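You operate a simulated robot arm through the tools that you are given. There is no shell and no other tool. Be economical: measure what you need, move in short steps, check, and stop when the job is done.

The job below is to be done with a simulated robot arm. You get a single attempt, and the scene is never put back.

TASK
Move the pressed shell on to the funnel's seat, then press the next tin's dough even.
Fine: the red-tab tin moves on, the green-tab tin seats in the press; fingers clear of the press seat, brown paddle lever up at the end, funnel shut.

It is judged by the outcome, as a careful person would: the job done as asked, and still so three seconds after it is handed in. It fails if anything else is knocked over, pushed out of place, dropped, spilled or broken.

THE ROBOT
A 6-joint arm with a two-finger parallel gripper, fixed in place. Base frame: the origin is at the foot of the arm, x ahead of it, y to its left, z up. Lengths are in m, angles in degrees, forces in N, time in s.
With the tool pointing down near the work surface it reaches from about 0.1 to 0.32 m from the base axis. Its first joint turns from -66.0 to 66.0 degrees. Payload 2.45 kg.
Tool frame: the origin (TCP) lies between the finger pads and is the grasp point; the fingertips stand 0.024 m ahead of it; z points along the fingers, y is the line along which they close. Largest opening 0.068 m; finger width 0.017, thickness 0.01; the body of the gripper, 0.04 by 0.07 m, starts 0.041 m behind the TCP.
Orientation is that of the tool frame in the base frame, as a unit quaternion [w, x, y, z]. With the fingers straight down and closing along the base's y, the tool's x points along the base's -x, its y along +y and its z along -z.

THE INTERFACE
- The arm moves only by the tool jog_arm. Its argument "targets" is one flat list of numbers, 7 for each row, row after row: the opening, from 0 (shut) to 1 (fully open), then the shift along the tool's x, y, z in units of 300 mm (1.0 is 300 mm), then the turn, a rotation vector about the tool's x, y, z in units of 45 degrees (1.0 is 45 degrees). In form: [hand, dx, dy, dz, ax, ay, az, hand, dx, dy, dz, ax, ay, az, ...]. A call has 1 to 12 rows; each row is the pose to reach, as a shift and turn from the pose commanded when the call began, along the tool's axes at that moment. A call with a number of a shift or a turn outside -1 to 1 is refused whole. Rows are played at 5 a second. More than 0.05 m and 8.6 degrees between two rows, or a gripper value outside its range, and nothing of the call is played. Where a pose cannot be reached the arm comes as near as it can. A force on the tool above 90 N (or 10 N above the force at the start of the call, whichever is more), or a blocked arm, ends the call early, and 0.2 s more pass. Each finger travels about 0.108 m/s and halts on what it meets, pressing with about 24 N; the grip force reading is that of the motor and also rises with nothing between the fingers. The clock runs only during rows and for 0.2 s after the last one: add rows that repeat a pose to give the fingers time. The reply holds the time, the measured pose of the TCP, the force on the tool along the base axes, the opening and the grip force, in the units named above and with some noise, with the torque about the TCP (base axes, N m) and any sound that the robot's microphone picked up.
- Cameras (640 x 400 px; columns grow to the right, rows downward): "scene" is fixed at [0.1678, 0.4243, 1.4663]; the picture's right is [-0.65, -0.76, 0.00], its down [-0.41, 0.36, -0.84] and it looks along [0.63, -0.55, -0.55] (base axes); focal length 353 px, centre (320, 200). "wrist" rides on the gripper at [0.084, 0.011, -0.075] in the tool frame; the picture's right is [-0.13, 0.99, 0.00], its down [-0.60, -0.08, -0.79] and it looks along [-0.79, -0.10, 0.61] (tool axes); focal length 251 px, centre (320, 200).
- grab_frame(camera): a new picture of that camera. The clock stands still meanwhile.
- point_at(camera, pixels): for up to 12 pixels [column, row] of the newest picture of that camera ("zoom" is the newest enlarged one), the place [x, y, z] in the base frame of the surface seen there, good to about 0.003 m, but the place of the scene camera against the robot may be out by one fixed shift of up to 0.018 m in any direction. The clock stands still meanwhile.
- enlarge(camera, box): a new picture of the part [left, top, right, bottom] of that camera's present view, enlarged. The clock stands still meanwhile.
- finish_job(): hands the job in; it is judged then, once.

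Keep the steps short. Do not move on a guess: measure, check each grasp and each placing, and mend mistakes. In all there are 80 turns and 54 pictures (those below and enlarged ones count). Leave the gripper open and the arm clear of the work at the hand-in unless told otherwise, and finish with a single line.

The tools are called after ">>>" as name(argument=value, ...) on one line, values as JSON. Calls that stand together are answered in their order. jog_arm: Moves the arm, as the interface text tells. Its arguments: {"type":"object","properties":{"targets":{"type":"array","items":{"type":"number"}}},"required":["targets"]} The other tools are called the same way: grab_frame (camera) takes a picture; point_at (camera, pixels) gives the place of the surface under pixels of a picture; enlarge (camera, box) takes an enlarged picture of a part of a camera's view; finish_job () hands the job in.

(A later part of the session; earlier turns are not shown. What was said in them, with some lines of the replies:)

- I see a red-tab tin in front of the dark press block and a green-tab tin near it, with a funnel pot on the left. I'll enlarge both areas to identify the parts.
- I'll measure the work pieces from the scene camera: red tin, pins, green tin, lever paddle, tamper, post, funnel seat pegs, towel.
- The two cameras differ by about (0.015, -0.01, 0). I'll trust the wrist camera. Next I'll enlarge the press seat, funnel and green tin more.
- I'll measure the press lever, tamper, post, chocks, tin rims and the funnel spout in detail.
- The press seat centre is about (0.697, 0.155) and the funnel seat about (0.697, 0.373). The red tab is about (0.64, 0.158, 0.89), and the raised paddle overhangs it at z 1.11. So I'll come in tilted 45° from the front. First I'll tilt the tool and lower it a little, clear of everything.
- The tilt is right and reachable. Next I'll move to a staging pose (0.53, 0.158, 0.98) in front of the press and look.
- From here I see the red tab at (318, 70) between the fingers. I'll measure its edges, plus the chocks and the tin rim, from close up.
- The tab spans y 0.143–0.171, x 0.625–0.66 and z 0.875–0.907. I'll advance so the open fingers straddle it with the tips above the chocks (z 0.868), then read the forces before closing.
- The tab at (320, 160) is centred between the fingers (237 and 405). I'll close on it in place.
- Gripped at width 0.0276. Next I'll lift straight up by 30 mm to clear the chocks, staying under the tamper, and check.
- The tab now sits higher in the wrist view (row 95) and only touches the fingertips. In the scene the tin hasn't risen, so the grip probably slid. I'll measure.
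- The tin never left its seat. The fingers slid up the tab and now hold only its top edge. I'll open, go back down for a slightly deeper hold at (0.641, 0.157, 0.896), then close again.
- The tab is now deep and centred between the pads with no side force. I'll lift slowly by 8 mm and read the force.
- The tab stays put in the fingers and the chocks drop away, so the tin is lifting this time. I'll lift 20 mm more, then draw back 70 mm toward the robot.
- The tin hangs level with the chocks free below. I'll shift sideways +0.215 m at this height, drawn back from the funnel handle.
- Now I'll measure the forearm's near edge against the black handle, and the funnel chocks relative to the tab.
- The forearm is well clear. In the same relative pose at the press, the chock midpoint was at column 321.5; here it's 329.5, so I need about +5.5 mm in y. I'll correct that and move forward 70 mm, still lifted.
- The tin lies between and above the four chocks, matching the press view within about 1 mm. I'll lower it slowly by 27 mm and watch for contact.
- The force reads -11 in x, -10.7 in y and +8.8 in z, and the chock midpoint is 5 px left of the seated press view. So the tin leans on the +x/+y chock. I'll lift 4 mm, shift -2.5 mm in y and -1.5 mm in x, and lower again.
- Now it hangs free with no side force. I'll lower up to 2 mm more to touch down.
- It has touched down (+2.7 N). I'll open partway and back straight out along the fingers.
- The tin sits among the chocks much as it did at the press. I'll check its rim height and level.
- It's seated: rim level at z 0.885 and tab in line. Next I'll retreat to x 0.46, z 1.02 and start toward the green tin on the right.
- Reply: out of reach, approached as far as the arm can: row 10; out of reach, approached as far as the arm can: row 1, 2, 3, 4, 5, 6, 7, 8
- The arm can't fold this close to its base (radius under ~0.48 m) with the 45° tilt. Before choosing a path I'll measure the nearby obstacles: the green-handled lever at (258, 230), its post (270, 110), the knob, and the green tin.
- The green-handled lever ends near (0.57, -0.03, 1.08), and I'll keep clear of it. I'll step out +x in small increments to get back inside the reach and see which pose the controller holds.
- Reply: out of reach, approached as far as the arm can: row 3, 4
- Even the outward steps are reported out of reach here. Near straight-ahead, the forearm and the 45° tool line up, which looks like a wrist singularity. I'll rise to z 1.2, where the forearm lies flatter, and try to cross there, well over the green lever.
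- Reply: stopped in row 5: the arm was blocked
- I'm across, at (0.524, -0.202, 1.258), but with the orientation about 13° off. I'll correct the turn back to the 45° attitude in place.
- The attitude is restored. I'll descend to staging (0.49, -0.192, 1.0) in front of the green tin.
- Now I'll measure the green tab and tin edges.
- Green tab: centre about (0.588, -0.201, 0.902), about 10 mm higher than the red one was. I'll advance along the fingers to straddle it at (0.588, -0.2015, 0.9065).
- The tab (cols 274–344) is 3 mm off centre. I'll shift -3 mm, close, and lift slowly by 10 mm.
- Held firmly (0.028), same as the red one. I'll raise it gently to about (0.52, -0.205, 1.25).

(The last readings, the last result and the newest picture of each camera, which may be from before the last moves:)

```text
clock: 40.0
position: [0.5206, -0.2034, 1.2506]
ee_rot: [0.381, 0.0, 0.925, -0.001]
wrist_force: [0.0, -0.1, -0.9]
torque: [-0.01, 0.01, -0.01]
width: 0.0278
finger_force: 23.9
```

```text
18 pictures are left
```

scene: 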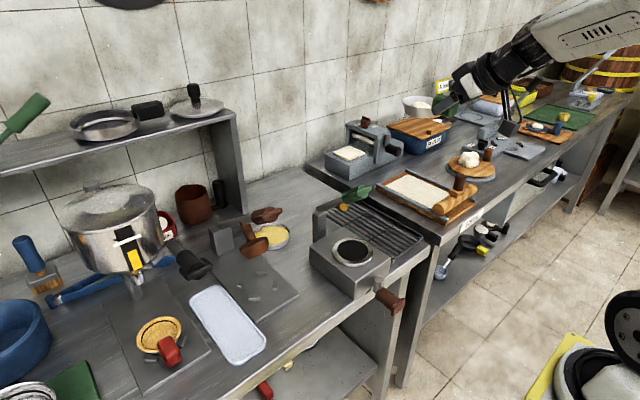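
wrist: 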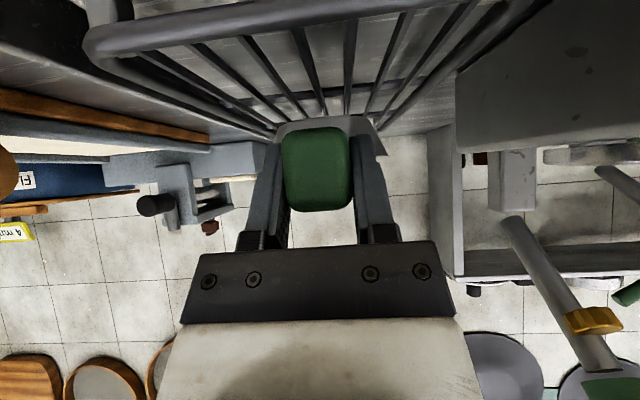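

Tin and dough are intact in the air at (418, 105), and the forearm is now clearly flatter than the tool. I'll cross slowly, in two calls with small steps around y = 0.

>>> jog_arm(targets=[0, 0, 0.08, 0, 0, 0, 0, 0, 0, 0.16, 0, 0, 0, 0, 0, 0, 0.24, 0, 0, 0, 0, 0, 0, 0.32, 0, 0, 0, 0, 0, 0, 0.39, 0, 0, 0, 0, 0, 0, 0.45, 0, 0, 0, 0, 0, 0, 0.5, 0, 0, 0, 0])

>>> jog_arm(targets=[0, 0, 0.03, 0, 0, 0, 0, 0, 0, 0.06, 0, 0, 0, 0, 0, 0, 0.09, 0, 0, 0, 0, 0, 0, 0.12, 0, 0, 0, 0, 0, 0, 0.15, 0, 0, 0, 0, 0, 0, 0.18, 0, 0, 0, 0, 0, 0, 0.21, 0, 0, 0, 0, 0, 0, 0.25, 0, 0, 0, 0, 0, 0, 0.29, 0, 0, 0, 0, 0, 0, 0.34, 0, 0, 0, 0, 0, 0, 0.4, 0, 0, 0, 0, 0, 0, 0.46, 0, 0, 0, 0])

```text
clock: 41.6
position: [0.522, -0.0524, 1.2493]
ee_rot: [0.382, 0.001, 0.924, -0.002]
wrist_force: [-0.3, -0.8, -1.4]
torque: [-0.01, 0.03, -0.04]
width: 0.0277
finger_force: 23.8
```

```text
clock: 44.2
position: [0.524, 0.0847, 1.2484]
ee_rot: [0.382, 0.001, 0.924, -0.001]
wrist_force: [0.2, 0.0, -1.6]
torque: [-0.01, 0.05, 0.0]
width: 0.0278
finger_force: 24.2
```

It crossed cleanly. I'll back off to x 0.45, descend in front of the press along the proven path, and come to (0.57, 0.156, 0.93).

>>> jog_arm(targets=[0, 0.1, 0.06, 0.01, 0, 0, 0, 0, 0.2, 0.12, 0.02, 0, 0, 0, 0, 0.3, 0.18, 0.03, 0, 0, 0, 0, 0.387, 0.237, 0.038, 0, 0, 0, 0, 0.46, 0.237, 0.15, 0, 0, 0, 0, 0.53, 0.237, 0.26, 0, 0, 0, 0, 0.6, 0.237, 0.37, 0, 0, 0, 0, 0.67, 0.237, 0.48, 0, 0, 0, 0, 0.735, 0.237, 0.575, 0, 0, 0, 0, 0.7, 0.237, 0.67, 0, 0, 0, 0, 0.67, 0.237, 0.77, 0, 0, 0, 0, 0.641, 0.237, 0.858, 0, 0, 0])

>>> grab_frame(camera="wrist")

```text
clock: 46.8
position: [0.5689, 0.1545, 0.9299]
ee_rot: [0.383, 0.0, 0.924, -0.001]
wrist_force: [0.3, -0.2, -2.1]
torque: [-0.01, 0.08, -0.02]
width: 0.0279
finger_force: 24.1
```

```text
17 pictures are left
```

wrist: 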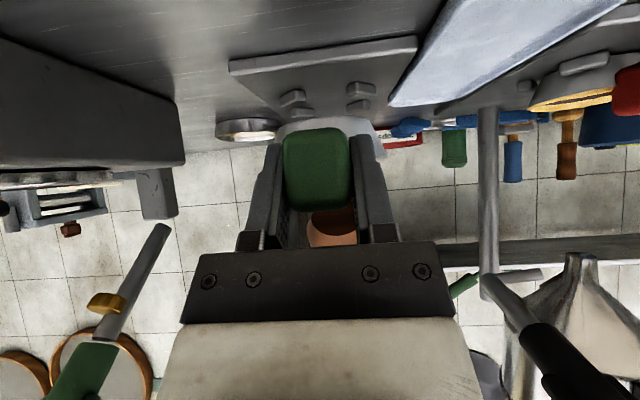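

The chock midpoint is at col 325 versus 321.5 in the reference, so I'll shift +2.5 mm in y. Then forward 70 mm, under the tamper.

>>> jog_arm(targets=[0, 0, 0.0083, 0, 0, 0, 0, 0, -0.04, 0.0083, 0.04, 0, 0, 0, 0, -0.08, 0.0083, 0.08, 0, 0, 0, 0, -0.12, 0.0083, 0.12, 0, 0, 0, 0, -0.166, 0.0083, 0.166, 0, 0, 0, 0, -0.166, 0.0083, 0.166, 0, 0, 0])

>>> jog_arm(targets=[0, 0.012, 0, 0.012, 0, 0, 0, 0, 0.024, 0, 0.024, 0, 0, 0, 0, 0.034, 0, 0.034, 0, 0, 0, 0, 0.044, 0, 0.044, 0, 0, 0, 0, 0.052, 0, 0.052, 0, 0, 0, 0, 0.06, 0, 0.06, 0, 0, 0, 0, 0.066, 0, 0.066, 0, 0, 0, 0, 0.066, 0, 0.066, 0, 0, 0])

>>> grab_frame(camera="wrist")

```text
clock: 48.2
position: [0.64, 0.1575, 0.9292]
ee_rot: [0.382, 0.001, 0.924, -0.001]
wrist_force: [-0.3, -0.3, -1.6]
torque: [-0.02, 0.07, 0.0]
width: 0.0276
finger_force: 24.2
```

```text
clock: 50.0
position: [0.6381, 0.1554, 0.9032]
ee_rot: [0.382, 0.001, 0.924, -0.001]
wrist_force: [-0.7, 0.2, -1.3]
torque: [0.02, 0.02, -0.02]
width: 0.0278
finger_force: 24.1
```

```text
16 pictures are left
```

wrist: 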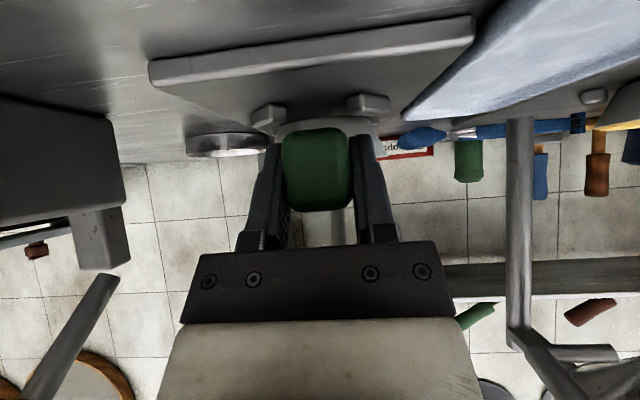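

This matches the red tin's lifted view at the press within 1 mm. I'll lower 7 mm more in small steps.

>>> jog_arm(targets=[0, 0.003, 0.001, 0.003, 0, 0, 0, 0, 0.006, 0.001, 0.006, 0, 0, 0, 0, 0.009, 0.001, 0.009, 0, 0, 0, 0, 0.012, 0.001, 0.012, 0, 0, 0, 0, 0.0145, 0.001, 0.0145, 0, 0, 0, 0, 0.0165, 0.001, 0.0165, 0, 0, 0, 0, 0.0165, 0.001, 0.0165, 0, 0, 0])

```text
clock: 51.6
position: [0.6401, 0.1561, 0.8963]
ee_rot: [0.383, 0.002, 0.924, -0.001]
wrist_force: [0.7, -5.2, 5.7]
torque: [0.0, -0.31, -0.22]
width: 0.0278
finger_force: 23.7
```

It has touched down with a light -y reaction. I'll ease 1 mm up, -1.5 mm in y, and settle again.

>>> jog_arm(targets=[0, -0.0035, 0, -0.0035, 0, 0, 0, 0, -0.0035, -0.005, -0.0035, 0, 0, 0, 0, -0.0015, -0.005, -0.0015, 0, 0, 0, 0, 0, -0.005, 0, 0, 0, 0, 0, 0, -0.005, 0, 0, 0, 0])

```text
clock: 52.8
position: [0.6396, 0.1561, 0.8959]
ee_rot: [0.382, -0.001, 0.924, 0.0]
wrist_force: [2.7, -2.5, 2.2]
torque: [-0.03, -0.15, -0.03]
width: 0.0278
finger_force: 24.8
```

Settled with low forces. I'll release partway, back out along the fingers, and inspect.

>>> jog_arm(targets=[0.5, 0, 0, 0, 0, 0, 0, 0.6, 0, 0, 0, 0, 0, 0, 0.6, 0, 0, 0, 0, 0, 0, 0.6, 0, 0, -0.05, 0, 0, 0, 0.6, 0, 0, -0.12, 0, 0, 0, 1, 0, 0, -0.22, 0, 0, 0, 1, 0, 0, -0.33, 0, 0, 0, 1, 0, 0, -0.4, 0, 0, 0, 1, 0, 0, -0.45, 0, 0, 0])

>>> grab_frame(camera="wrist")

>>> enlarge(camera="scene", box=[205, 195, 305, 325])

```text
clock: 54.8
position: [0.5436, 0.1563, 0.9917]
ee_rot: [0.382, 0.001, 0.924, -0.001]
wrist_force: [-0.3, -0.1, -0.7]
torque: [0.01, -0.04, 0.0]
width: 0.0679
finger_force: 0.0
```

```text
15 pictures are left
```

wrist: 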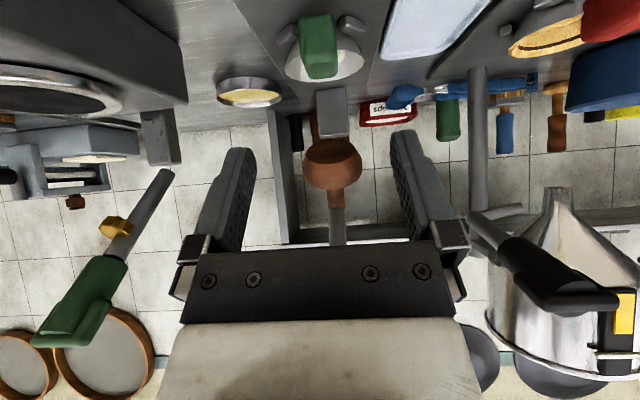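

```text
3.08 times, centred on (255, 260) of scene
```

zoom: 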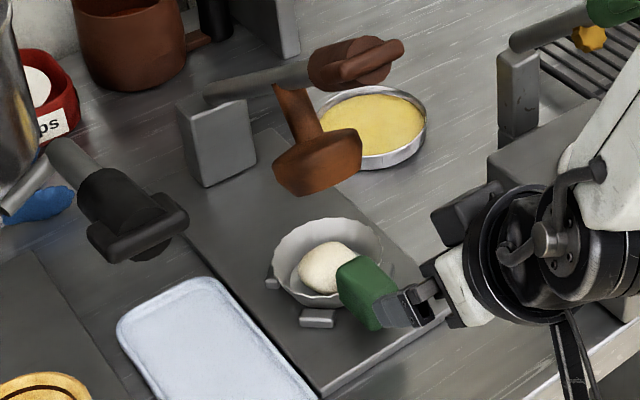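

The green tin is seated with the dough in it. The lever paddle is still up. I'll move to (0.48, 0.156, 1.16) to look at the paddle squarely before gripping it.

>>> jog_arm(targets=[1, 0.03, 0, -0.14, 0, 0, 0, 1, -0.04, 0, -0.25, 0, 0, 0, 1, -0.11, 0, -0.35, 0, 0, 0, 1, -0.18, 0, -0.45, 0, 0, 0, 1, -0.246, 0, -0.546, 0, 0, 0, 1, -0.246, 0, -0.546, 0, 0, 0])

>>> grab_frame(camera="wrist")

```text
clock: 56.2
position: [0.4789, 0.1537, 1.1632]
ee_rot: [0.382, 0.001, 0.924, -0.001]
wrist_force: [0.5, -0.3, -0.1]
torque: [-0.02, -0.04, 0.01]
width: 0.0679
finger_force: 0.0
```

```text
13 pictures are left
```

wrist: 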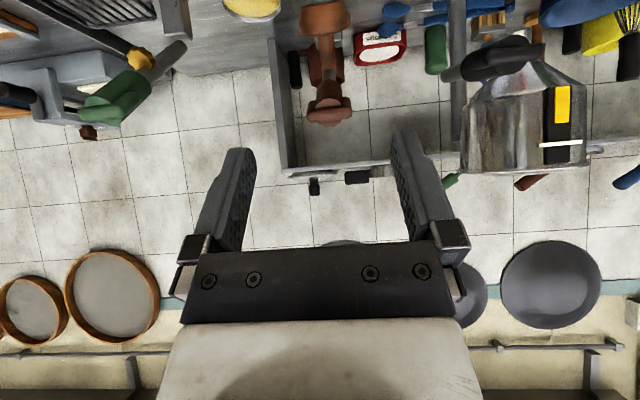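

>>> enlarge(camera="wrist", box=[260, 0, 400, 140])

>>> point_at(camera="wrist", pixels=[[327, 30], [327, 55], [326, 75], [314, 75], [338, 75], [327, 100], [329, 110], [310, 108], [350, 108], [329, 121], [326, 90], [325, 10]])

```text
2.86 times, centred on (330, 70) of wrist
```

zoom: 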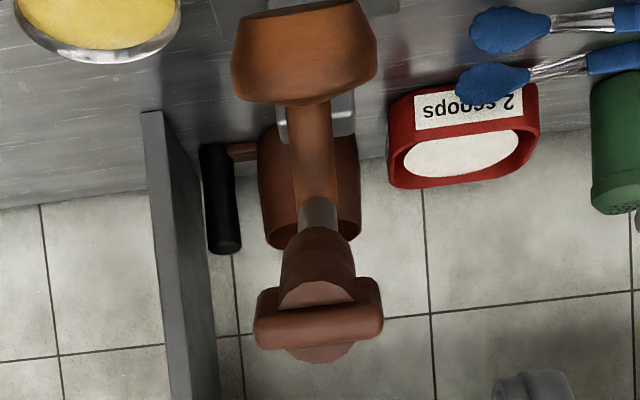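

```text
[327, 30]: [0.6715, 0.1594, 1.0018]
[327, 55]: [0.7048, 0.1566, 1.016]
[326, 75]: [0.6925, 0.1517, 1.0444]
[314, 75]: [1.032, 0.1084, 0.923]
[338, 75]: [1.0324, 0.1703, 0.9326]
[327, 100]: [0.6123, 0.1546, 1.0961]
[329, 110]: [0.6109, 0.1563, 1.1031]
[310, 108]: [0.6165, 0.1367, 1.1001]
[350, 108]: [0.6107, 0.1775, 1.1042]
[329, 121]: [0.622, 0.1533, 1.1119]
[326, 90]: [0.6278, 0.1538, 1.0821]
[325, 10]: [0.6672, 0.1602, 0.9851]
```

The crossbar spans y 0.137–0.1775 around (0.617, 1.104), about 41 mm wide, so I can hold it by its ends. I'll advance with open fingers to straddle it.

>>> jog_arm(targets=[1, -0.09, 0.005, 0.09, 0, 0, 0, 1, -0.186, 0.005, 0.186, 0, 0, 0, 1, -0.186, 0.005, 0.26, 0, 0, 0, 1, -0.186, 0.005, 0.34, 0, 0, 0, 1, -0.186, 0.005, 0.41, 0, 0, 0, 1, -0.186, 0.005, 0.464, 0, 0, 0, 1, -0.186, 0.005, 0.464, 0, 0, 0])

>>> grab_frame(camera="wrist")

```text
clock: 57.8
position: [0.6187, 0.1591, 1.1018]
ee_rot: [0.383, 0.0, 0.924, -0.001]
wrist_force: [0.1, 0.9, -0.2]
torque: [-0.01, 0.02, 0.01]
width: 0.068
finger_force: 0.1
```

```text
11 pictures are left
```

wrist: 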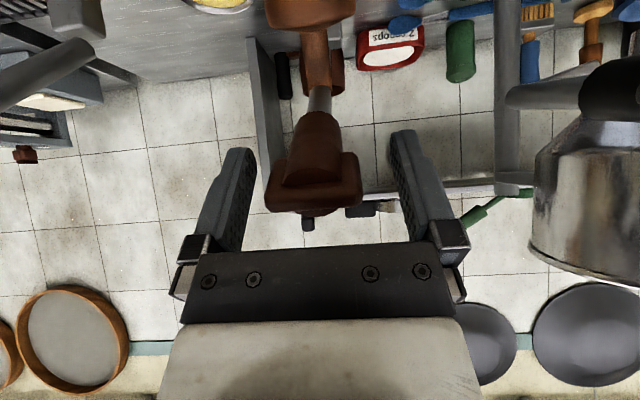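

The bar (cols 265–362) lies between the fingers, about 3.5 mm to the left. I'll shift and close.

>>> jog_arm(targets=[1, 0, -0.012, 0, 0, 0, 0, 0.8, 0, -0.012, 0, 0, 0, 0, 0.65, 0, -0.012, 0, 0, 0, 0, 0.3, 0, -0.012, 0, 0, 0, 0, 0.3, 0, -0.012, 0, 0, 0, 0])

```text
clock: 59.0
position: [0.6182, 0.1553, 1.101]
ee_rot: [0.383, 0.0, 0.924, -0.001]
wrist_force: [1.8, 3.1, -1.0]
torque: [0.09, -0.1, 0.15]
width: 0.0287
finger_force: 42.8
```

The width reads 0.0287, less than the bar's 41 mm, with a high motor force. I'll check what's between the fingers.

>>> enlarge(camera="wrist", box=[220, 60, 420, 260])

```text
2.00 times, centred on (320, 160) of wrist
```

zoom: 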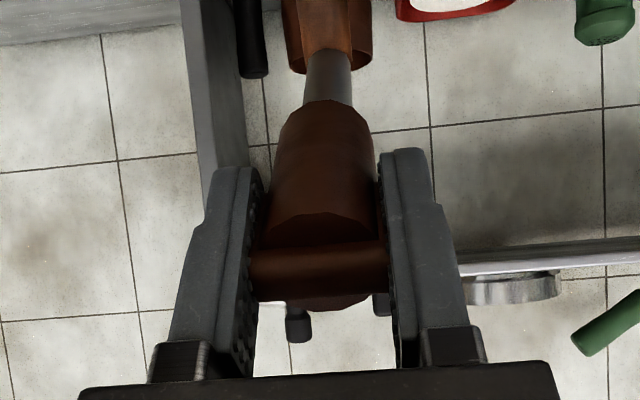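

It's holding the bar/grip firmly between the pads. The pivot is about (0.853, 0.917), so I'll bring the paddle down its arc, first from 38° to about 22°.

>>> jog_arm(targets=[0.3, 0.035, 0, 0.004, 0, 0, 0, 0.3, 0.0702, 0, 0.0104, 0, 0, 0, 0.3, 0.104, 0, 0.018, 0, 0, 0, 0.3, 0.1376, 0, 0.0259, 0, 0, 0, 0.3, 0.171, 0, 0.036, 0, 0, 0, 0.3, 0.2041, 0, 0.0462, 0, 0, 0, 0.3, 0.237, 0, 0.0585, 0, 0, 0, 0.3, 0.2692, 0, 0.0712, 0, 0, 0])

>>> enlarge(camera="scene", box=[195, 180, 325, 320])

```text
clock: 60.8
position: [0.577, 0.1549, 1.0304]
ee_rot: [0.384, 0.001, 0.923, -0.001]
wrist_force: [15.5, 15.5, -0.4]
torque: [0.06, -1.16, 0.11]
width: 0.0289
finger_force: 42.9
```

```text
2.86 times, centred on (260, 250) of scene
```

zoom: 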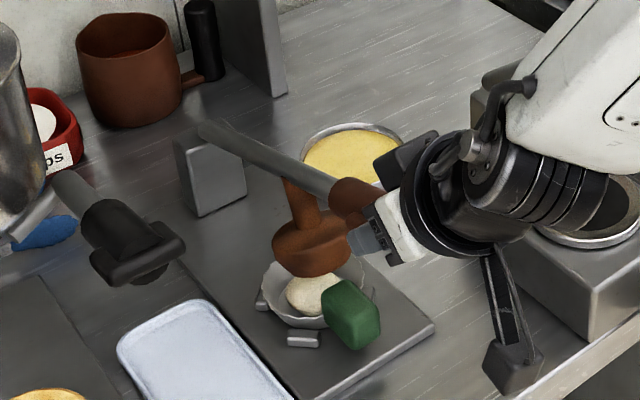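

The lever follows and the tamper is just over the dough. There's about 15 N of pull in x and y, so I'll add a little +x/+y relief and continue down in small steps to ~14°.

>>> jog_arm(targets=[0.3, 0.0266, 0.005, 0.0196, 0, 0, 0, 0.3, 0.0535, 0.006, 0.0389, 0, 0, 0, 0.3, 0.0839, 0.006, 0.0556, 0, 0, 0, 0.3, 0.1141, 0.006, 0.0726, 0, 0, 0])

```text
clock: 61.8
position: [0.5694, 0.1561, 0.991]
ee_rot: [0.386, 0.002, 0.923, -0.002]
wrist_force: [10.5, 1.2, 14.0]
torque: [-0.12, -1.1, 0.19]
width: 0.0286
finger_force: 42.4
```

The upward force is now 14 N as it starts meeting the dough. I'll continue another ~4°.

>>> jog_arm(targets=[0.3, 0.0135, 0, 0.0106, 0, 0, 0, 0.3, 0.0269, 0, 0.0212, 0, 0, 0, 0.3, 0.04, 0, 0.0318, 0, 0, 0, 0.3, 0.0537, 0, 0.0424, 0, 0, 0])

>>> enlarge(camera="scene", box=[210, 210, 310, 310])

```text
clock: 62.8
position: [0.5646, 0.1553, 0.9676]
ee_rot: [0.381, 0.0, 0.925, -0.002]
wrist_force: [0.1, 0.5, 0.0]
torque: [0.02, 0.01, -0.02]
width: 0.0205
finger_force: 0.1
```

```text
4.00 times, centred on (260, 260) of scene
```

zoom: 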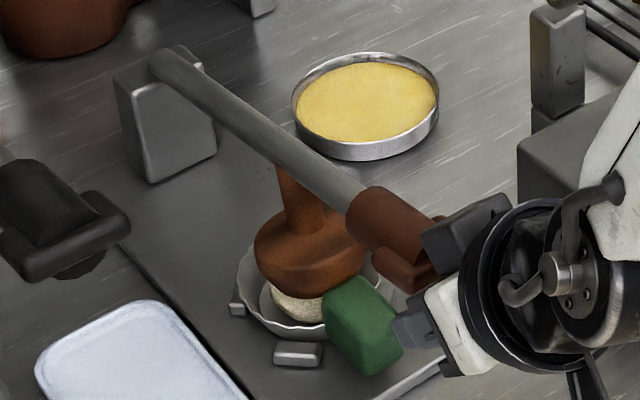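

The fingers slipped off the bar (width 0.0205, zero force). The lever stays half down with the tamper on the dough. I'll shut the fingers, back straight out, and press from above with closed fingertips instead.

>>> point_at(camera="zoom", pixels=[[400, 205], [430, 225], [400, 265], [380, 200], [420, 215], [300, 250], [270, 125], [340, 175], [160, 60], [295, 300]])

>>> jog_arm(targets=[0.3, 0.03, 0, -0.03, 0, 0, 0, 0.3, 0.1, 0, -0.1, 0, 0, 0, 0, 0.2, 0, -0.2, 0, 0, 0, 0, 0.2, 0, -0.2, 0, 0, 0])

>>> grab_frame(camera="wrist")

```text
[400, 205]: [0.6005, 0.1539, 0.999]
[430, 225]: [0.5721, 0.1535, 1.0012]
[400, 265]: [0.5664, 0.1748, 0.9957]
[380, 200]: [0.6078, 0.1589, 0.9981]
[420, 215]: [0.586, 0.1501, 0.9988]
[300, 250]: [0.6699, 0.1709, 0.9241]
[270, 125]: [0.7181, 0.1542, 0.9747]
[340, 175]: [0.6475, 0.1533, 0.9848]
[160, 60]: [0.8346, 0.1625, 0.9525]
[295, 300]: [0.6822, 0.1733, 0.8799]
```

```text
clock: 63.8
position: [0.4788, 0.1564, 0.9677]
ee_rot: [0.383, 0.002, 0.924, -0.002]
wrist_force: [0.5, 0.6, 0.5]
torque: [-0.02, -0.03, -0.01]
width: 0.0
finger_force: 23.5
```

```text
7 pictures are left
```

wrist: 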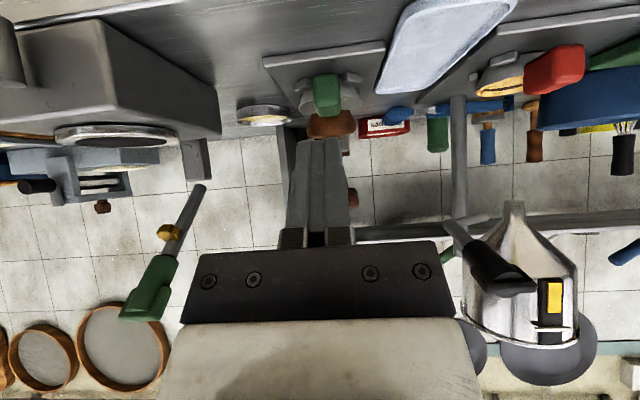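

The lever is at ~10°, with the grip's top at about (0.60, 0.155, 1.0). The closed fingers will go up, forward over the grip, then push down. First I'll position above it.

>>> jog_arm(targets=[0, -0.08, 0, -0.08, 0, 0, 0, 0, -0.16, 0, -0.16, 0, 0, 0, 0, -0.2357, 0, -0.2357, 0, 0, 0, 0, -0.32, 0, -0.15, 0, 0, 0, 0, -0.41, 0, -0.06, 0, 0, 0, 0, -0.495, 0, 0.0236, 0, 0, 0, 0, -0.45, 0, 0.07, 0, 0, 0, 0, -0.45, 0, 0.07, 0, 0, 0])

>>> enlarge(camera="scene", box=[210, 200, 320, 310])

```text
clock: 65.6
position: [0.5907, 0.1564, 1.0492]
ee_rot: [0.382, 0.0, 0.924, -0.001]
wrist_force: [-0.2, 0.6, 0.3]
torque: [0.02, 0.01, -0.01]
width: 0.0
finger_force: 23.5
```

```text
3.64 times, centred on (265, 255) of scene
```

zoom: 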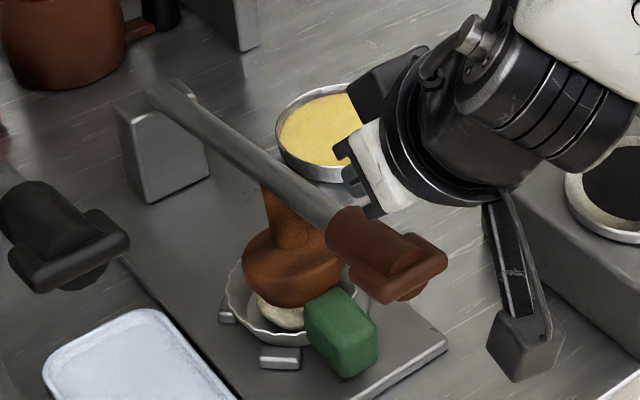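

The tips are over the middle of the grip. I'll push down in 6 mm steps and watch the force.

>>> jog_arm(targets=[0, 0.0141, 0, 0.0141, 0, 0, 0, 0, 0.0283, 0, 0.0283, 0, 0, 0, 0, 0.0424, 0, 0.0424, 0, 0, 0, 0, 0.0566, 0, 0.0566, 0, 0, 0, 0, 0.0707, 0, 0.0707, 0, 0, 0, 0, 0.0849, 0, 0.0849, 0, 0, 0, 0, 0.099, 0, 0.099, 0, 0, 0, 0, 0.112, 0, 0.112, 0, 0, 0])

```text
clock: 67.4
position: [0.5993, 0.1591, 1.0212]
ee_rot: [0.403, 0.003, 0.915, 0.003]
wrist_force: [1.4, 0.0, 7.1]
torque: [-0.03, -0.12, -0.01]
width: 0.0
finger_force: 23.1
stopped in row 8: the force on the tool passed its limit at 93 N (the readings are from after the stop); the commanded pose is now the measured one
```

The force hit 93 N with the tips at about z 0.998, so the lever barely gave. I'll look at the tin and tamper now.

>>> enlarge(camera="scene", box=[225, 225, 295, 300])

```text
5.33 times, centred on (260, 262) of scene
```

zoom: 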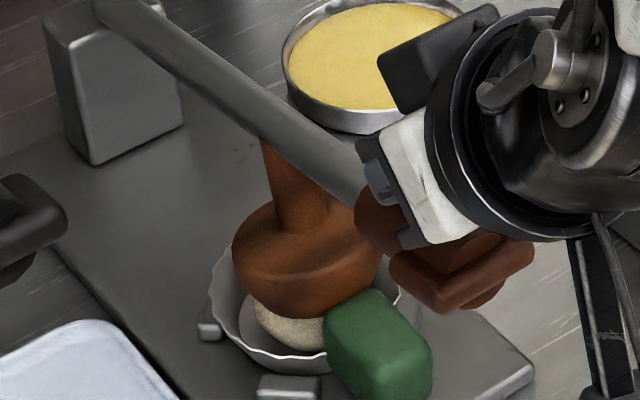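

The dough is still a lump under the tamper, so it resists and may yield slowly. I'll press about 10 mm deeper in small steps and hold, to see whether it creeps.

>>> jog_arm(targets=[0, 0.006, 0, 0.006, 0, 0, 0, 0, 0.012, 0, 0.012, 0, 0, 0, 0, 0.018, 0, 0.018, 0, 0, 0, 0, 0.0236, 0, 0.0236, 0, 0, 0, 0, 0.0236, 0, 0.0236, 0, 0, 0, 0, 0.0236, 0, 0.0236, 0, 0, 0, 0, 0.0236, 0, 0.0236, 0, 0, 0, 0, 0.0236, 0, 0.0236, 0, 0, 0, 0, 0.0236, 0, 0.0236, 0, 0, 0, 0, 0.0236, 0, 0.0236, 0, 0, 0])

```text
clock: 69.6
position: [0.5993, 0.1581, 1.0092]
ee_rot: [0.401, 0.003, 0.916, 0.002]
wrist_force: [0.8, 0.1, -0.7]
torque: [0.0, -0.03, -0.01]
width: 0.0
finger_force: 23.8
```

It yielded: the tips are 12 mm lower with no residual force. I'll continue slowly, 20 mm more over 10 rows.

>>> jog_arm(targets=[0, 0.005, 0, 0.005, 0, 0, 0, 0, 0.01, 0, 0.01, 0, 0, 0, 0, 0.015, 0, 0.015, 0, 0, 0, 0, 0.02, 0, 0.02, 0, 0, 0, 0, 0.025, 0, 0.025, 0, 0, 0, 0, 0.03, 0, 0.03, 0, 0, 0, 0, 0.035, 0, 0.035, 0, 0, 0, 0, 0.04, 0, 0.04, 0, 0, 0, 0, 0.045, 0, 0.045, 0, 0, 0, 0, 0.047, 0, 0.047, 0, 0, 0])

```text
clock: 71.8
position: [0.5997, 0.1577, 0.9892]
ee_rot: [0.401, 0.003, 0.916, 0.001]
wrist_force: [0.5, -0.3, 0.4]
torque: [0.01, 0.0, 0.02]
width: 0.0
finger_force: 23.7
```

There's still no force at z 0.989. I'll check that the lever really is moving under the tips.

>>> enlarge(camera="scene", box=[210, 205, 310, 305])

```text
4.00 times, centred on (260, 255) of scene
```

zoom: 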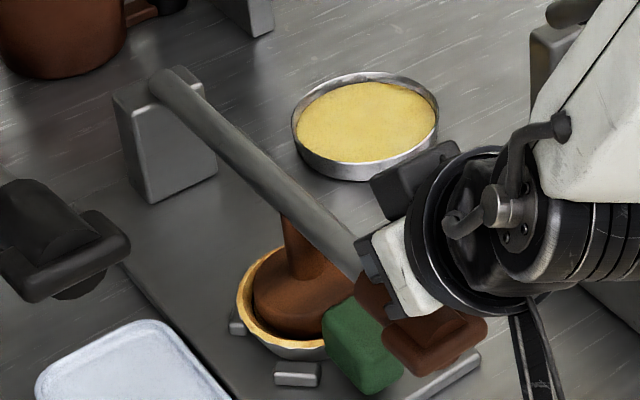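

The dough has become a flat golden shell, with the tamper down in the tin. I'll push a little further to confirm the bottom stop, with a short hold.

>>> jog_arm(targets=[0, 0.006, 0, 0.006, 0, 0, 0, 0, 0.012, 0, 0.012, 0, 0, 0, 0, 0.018, 0, 0.018, 0, 0, 0, 0, 0.024, 0, 0.024, 0, 0, 0, 0, 0.03, 0, 0.03, 0, 0, 0, 0, 0.03, 0, 0.03, 0, 0, 0])

```text
clock: 73.2
position: [0.601, 0.1583, 0.9814]
ee_rot: [0.406, 0.003, 0.914, 0.003]
wrist_force: [-11.4, -1.2, 38.7]
torque: [-0.12, -0.26, -0.08]
width: 0.0
finger_force: 23.3
```

It's at the bottom stop (39 N), so the dough is pressed. Next the lever must go up again. I'll measure the bar from that enlarged view.

>>> point_at(camera="zoom", pixels=[[400, 345], [430, 335], [465, 325], [430, 360], [380, 365], [480, 335], [380, 290], [290, 210], [165, 85], [440, 315]])

>>> jog_arm(targets=[0, -0.03, 0, -0.03, 0, 0, 0, 0, -0.08, 0, -0.08, 0, 0, 0, 0, -0.16, 0, -0.16, 0, 0, 0, 0, -0.1, 0, -0.24, 0, 0, 0, 0, -0.02, 0, -0.32, 0, 0, 0, 1, 0.03, 0, -0.37, 0, 0, 0, 1, 0.03, 0, -0.37, 0, 0, 0, 1, 0.03, 0, -0.37, 0, 0, 0])

>>> grab_frame(camera="wrist")

```text
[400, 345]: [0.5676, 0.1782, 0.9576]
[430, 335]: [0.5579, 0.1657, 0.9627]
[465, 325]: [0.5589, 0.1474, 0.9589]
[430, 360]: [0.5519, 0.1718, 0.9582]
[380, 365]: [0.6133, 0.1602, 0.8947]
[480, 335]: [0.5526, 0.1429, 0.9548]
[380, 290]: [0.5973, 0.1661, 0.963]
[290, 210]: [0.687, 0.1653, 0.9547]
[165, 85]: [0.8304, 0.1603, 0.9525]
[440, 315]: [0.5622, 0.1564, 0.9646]
```

```text
clock: 75.0
position: [0.5134, 0.1572, 1.045]
ee_rot: [0.401, 0.004, 0.916, 0.001]
wrist_force: [-0.1, -0.1, -0.3]
torque: [0.03, 0.0, 0.01]
width: 0.068
finger_force: 0.1
```

```text
3 pictures are left
```

wrist: 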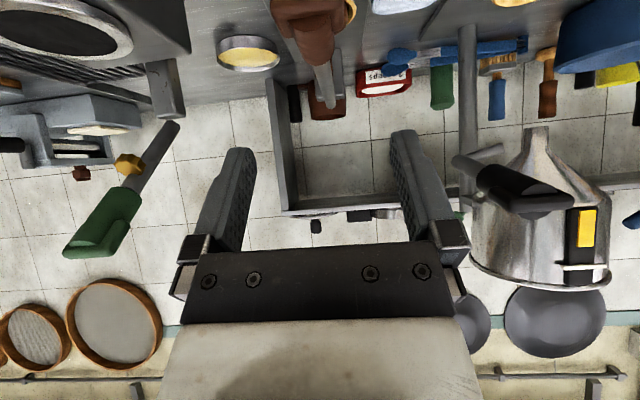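

The lever stays down; its bar is at the top edge of this view (305, 8). I'll measure from this wrist picture.

>>> point_at(camera="wrist", pixels=[[275, 5], [335, 5], [305, 3], [305, 12], [310, 25], [325, 55], [328, 85], [290, 30], [328, 100]])

```text
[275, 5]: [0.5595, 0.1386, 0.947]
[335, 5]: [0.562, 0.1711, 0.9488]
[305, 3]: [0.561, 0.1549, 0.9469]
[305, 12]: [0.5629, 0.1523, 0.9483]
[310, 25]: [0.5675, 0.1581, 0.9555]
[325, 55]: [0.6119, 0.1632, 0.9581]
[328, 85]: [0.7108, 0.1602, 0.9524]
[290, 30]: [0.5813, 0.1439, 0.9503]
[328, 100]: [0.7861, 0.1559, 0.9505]
```

Bar centre is about (0.567, 0.155, 0.946), and the shaft is level with its pivot near (0.855, 0.94). I'll straddle the bar from above and close on it.

>>> jog_arm(targets=[1, 0.03, -0.005, 0.09, 0, 0, 0, 1, 0.062, -0.005, 0.18, 0, 0, 0, 1, 0.093, -0.005, 0.27, 0, 0, 0, 1, 0.124, -0.005, 0.357, 0, 0, 0, 1, 0.124, -0.005, 0.357, 0, 0, 0, 0.8, 0.124, -0.005, 0.357, 0, 0, 0, 0.6, 0.124, -0.005, 0.357, 0, 0, 0, 0.3, 0.124, -0.005, 0.357, 0, 0, 0, 0.3, 0.124, -0.005, 0.357, 0, 0, 0, 0.3, 0.124, -0.005, 0.357, 0, 0, 0])

```text
clock: 77.2
position: [0.5675, 0.1561, 0.945]
ee_rot: [0.401, 0.003, 0.916, 0.003]
wrist_force: [2.9, -5.8, -1.0]
torque: [-0.03, 0.05, 0.01]
width: 0.0287
finger_force: 42.7
```

Gripped again at 0.0287. I'll raise it along the arc, first to about 17°.

>>> jog_arm(targets=[0.3, -0.0268, 0.003, -0.02, 0, 0, 0, 0.3, -0.0537, 0.003, -0.0401, 0, 0, 0, 0.3, -0.081, 0.003, -0.06, 0, 0, 0, 0.3, -0.108, 0.003, -0.0792, 0, 0, 0, 0.3, -0.1648, 0.003, -0.1144, 0, 0, 0, 0.3, -0.2238, 0.003, -0.1452, 0, 0, 0])

```text
clock: 78.6
position: [0.5779, 0.1545, 1.0241]
ee_rot: [0.4, 0.003, 0.916, 0.002]
wrist_force: [-4.5, -23.2, -5.7]
torque: [-0.03, 1.2, -0.13]
width: 0.0287
finger_force: 43.1
```

It's still held (torque 1.2 N·m) and rising, with a side force of -23 N. I'll shift -1.5 mm in y and continue to the original 34° (its first position).

>>> jog_arm(targets=[0.3, -0.03, -0.006, -0.0135, 0, 0, 0, 0.3, -0.0615, -0.006, -0.0269, 0, 0, 0, 0.3, -0.093, -0.006, -0.038, 0, 0, 0, 0.3, -0.1242, -0.006, -0.0492, 0, 0, 0, 0.3, -0.1883, -0.006, -0.0672, 0, 0, 0, 0.3, -0.2538, -0.006, -0.0808, 0, 0, 0, 0.3, -0.2735, -0.006, -0.084, 0, 0, 0, 0.3, -0.2735, -0.006, -0.084, 0, 0, 0])

```text
clock: 80.4
position: [0.6158, 0.1548, 1.1002]
ee_rot: [0.402, 0.003, 0.916, 0.002]
wrist_force: [-4.8, -1.8, -4.8]
torque: [-0.09, 1.37, -0.03]
width: 0.0286
finger_force: 42.9
```

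It's back at the starting position. I'll nudge 3 mm further along the arc, then open slowly in place.

>>> jog_arm(targets=[0.3, -0.01, 0, -0.0015, 0, 0, 0, 0.3, -0.01, 0, -0.0015, 0, 0, 0, 0.5, -0.01, 0, -0.0015, 0, 0, 0, 0.8, -0.01, 0, -0.0015, 0, 0, 0, 1, -0.01, 0, -0.0015, 0, 0, 0, 1, -0.01, 0, -0.0015, 0, 0, 0, 1, -0.01, 0, -0.0015, 0, 0, 0])

>>> jog_arm(targets=[1, 0, 0, -0.08, 0, 0, 0, 1, 0, 0, -0.18, 0, 0, 0, 1, 0, 0, -0.3, 0, 0, 0, 1, 0, 0, -0.42, 0, 0, 0, 1, 0, 0, -0.5, 0, 0, 0, 1, 0, 0, -0.5, 0, 0, 0])

>>> grab_frame(camera="scene")

```text
clock: 82.0
position: [0.6187, 0.1554, 1.1038]
ee_rot: [0.401, 0.003, 0.916, 0.001]
wrist_force: [-0.3, 0.1, -0.4]
torque: [0.02, 0.01, 0.0]
width: 0.0683
finger_force: 0.1
```

```text
clock: 83.4
position: [0.5076, 0.1553, 1.2049]
ee_rot: [0.401, 0.003, 0.916, 0.001]
wrist_force: [-0.4, -0.2, 0.2]
torque: [0.03, 0.03, 0.04]
width: 0.0678
finger_force: 0.0
```

```text
2 pictures are left
```

scene: 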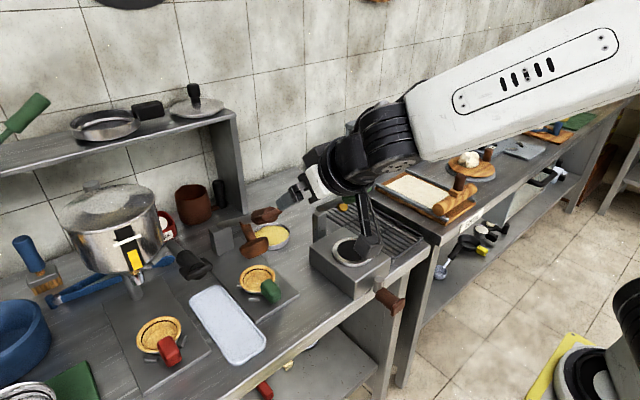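

The lever stands up at (266, 214) as at the start. One close look at the pressed tin and paddle to confirm.

>>> enlarge(camera="scene", box=[205, 195, 305, 325])

```text
3.08 times, centred on (255, 260) of scene
```

zoom: 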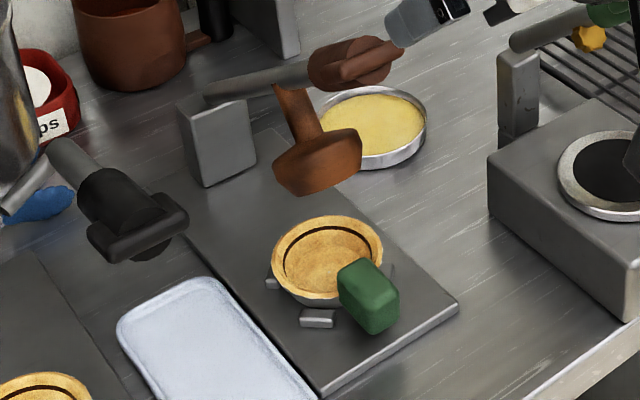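

The shell is pressed even, the green tin is seated, the lever is up, and the funnel hasn't been touched. The gripper is open and clear, so I'm handing in.

>>> finish_job()

```text
The job is handed in.
```

The red-tab tin sits on the funnel's seat, the green-tab tin is seated in the press with its dough pressed even, the brown paddle lever is up, the funnel is shut, and the gripper is open and clear.
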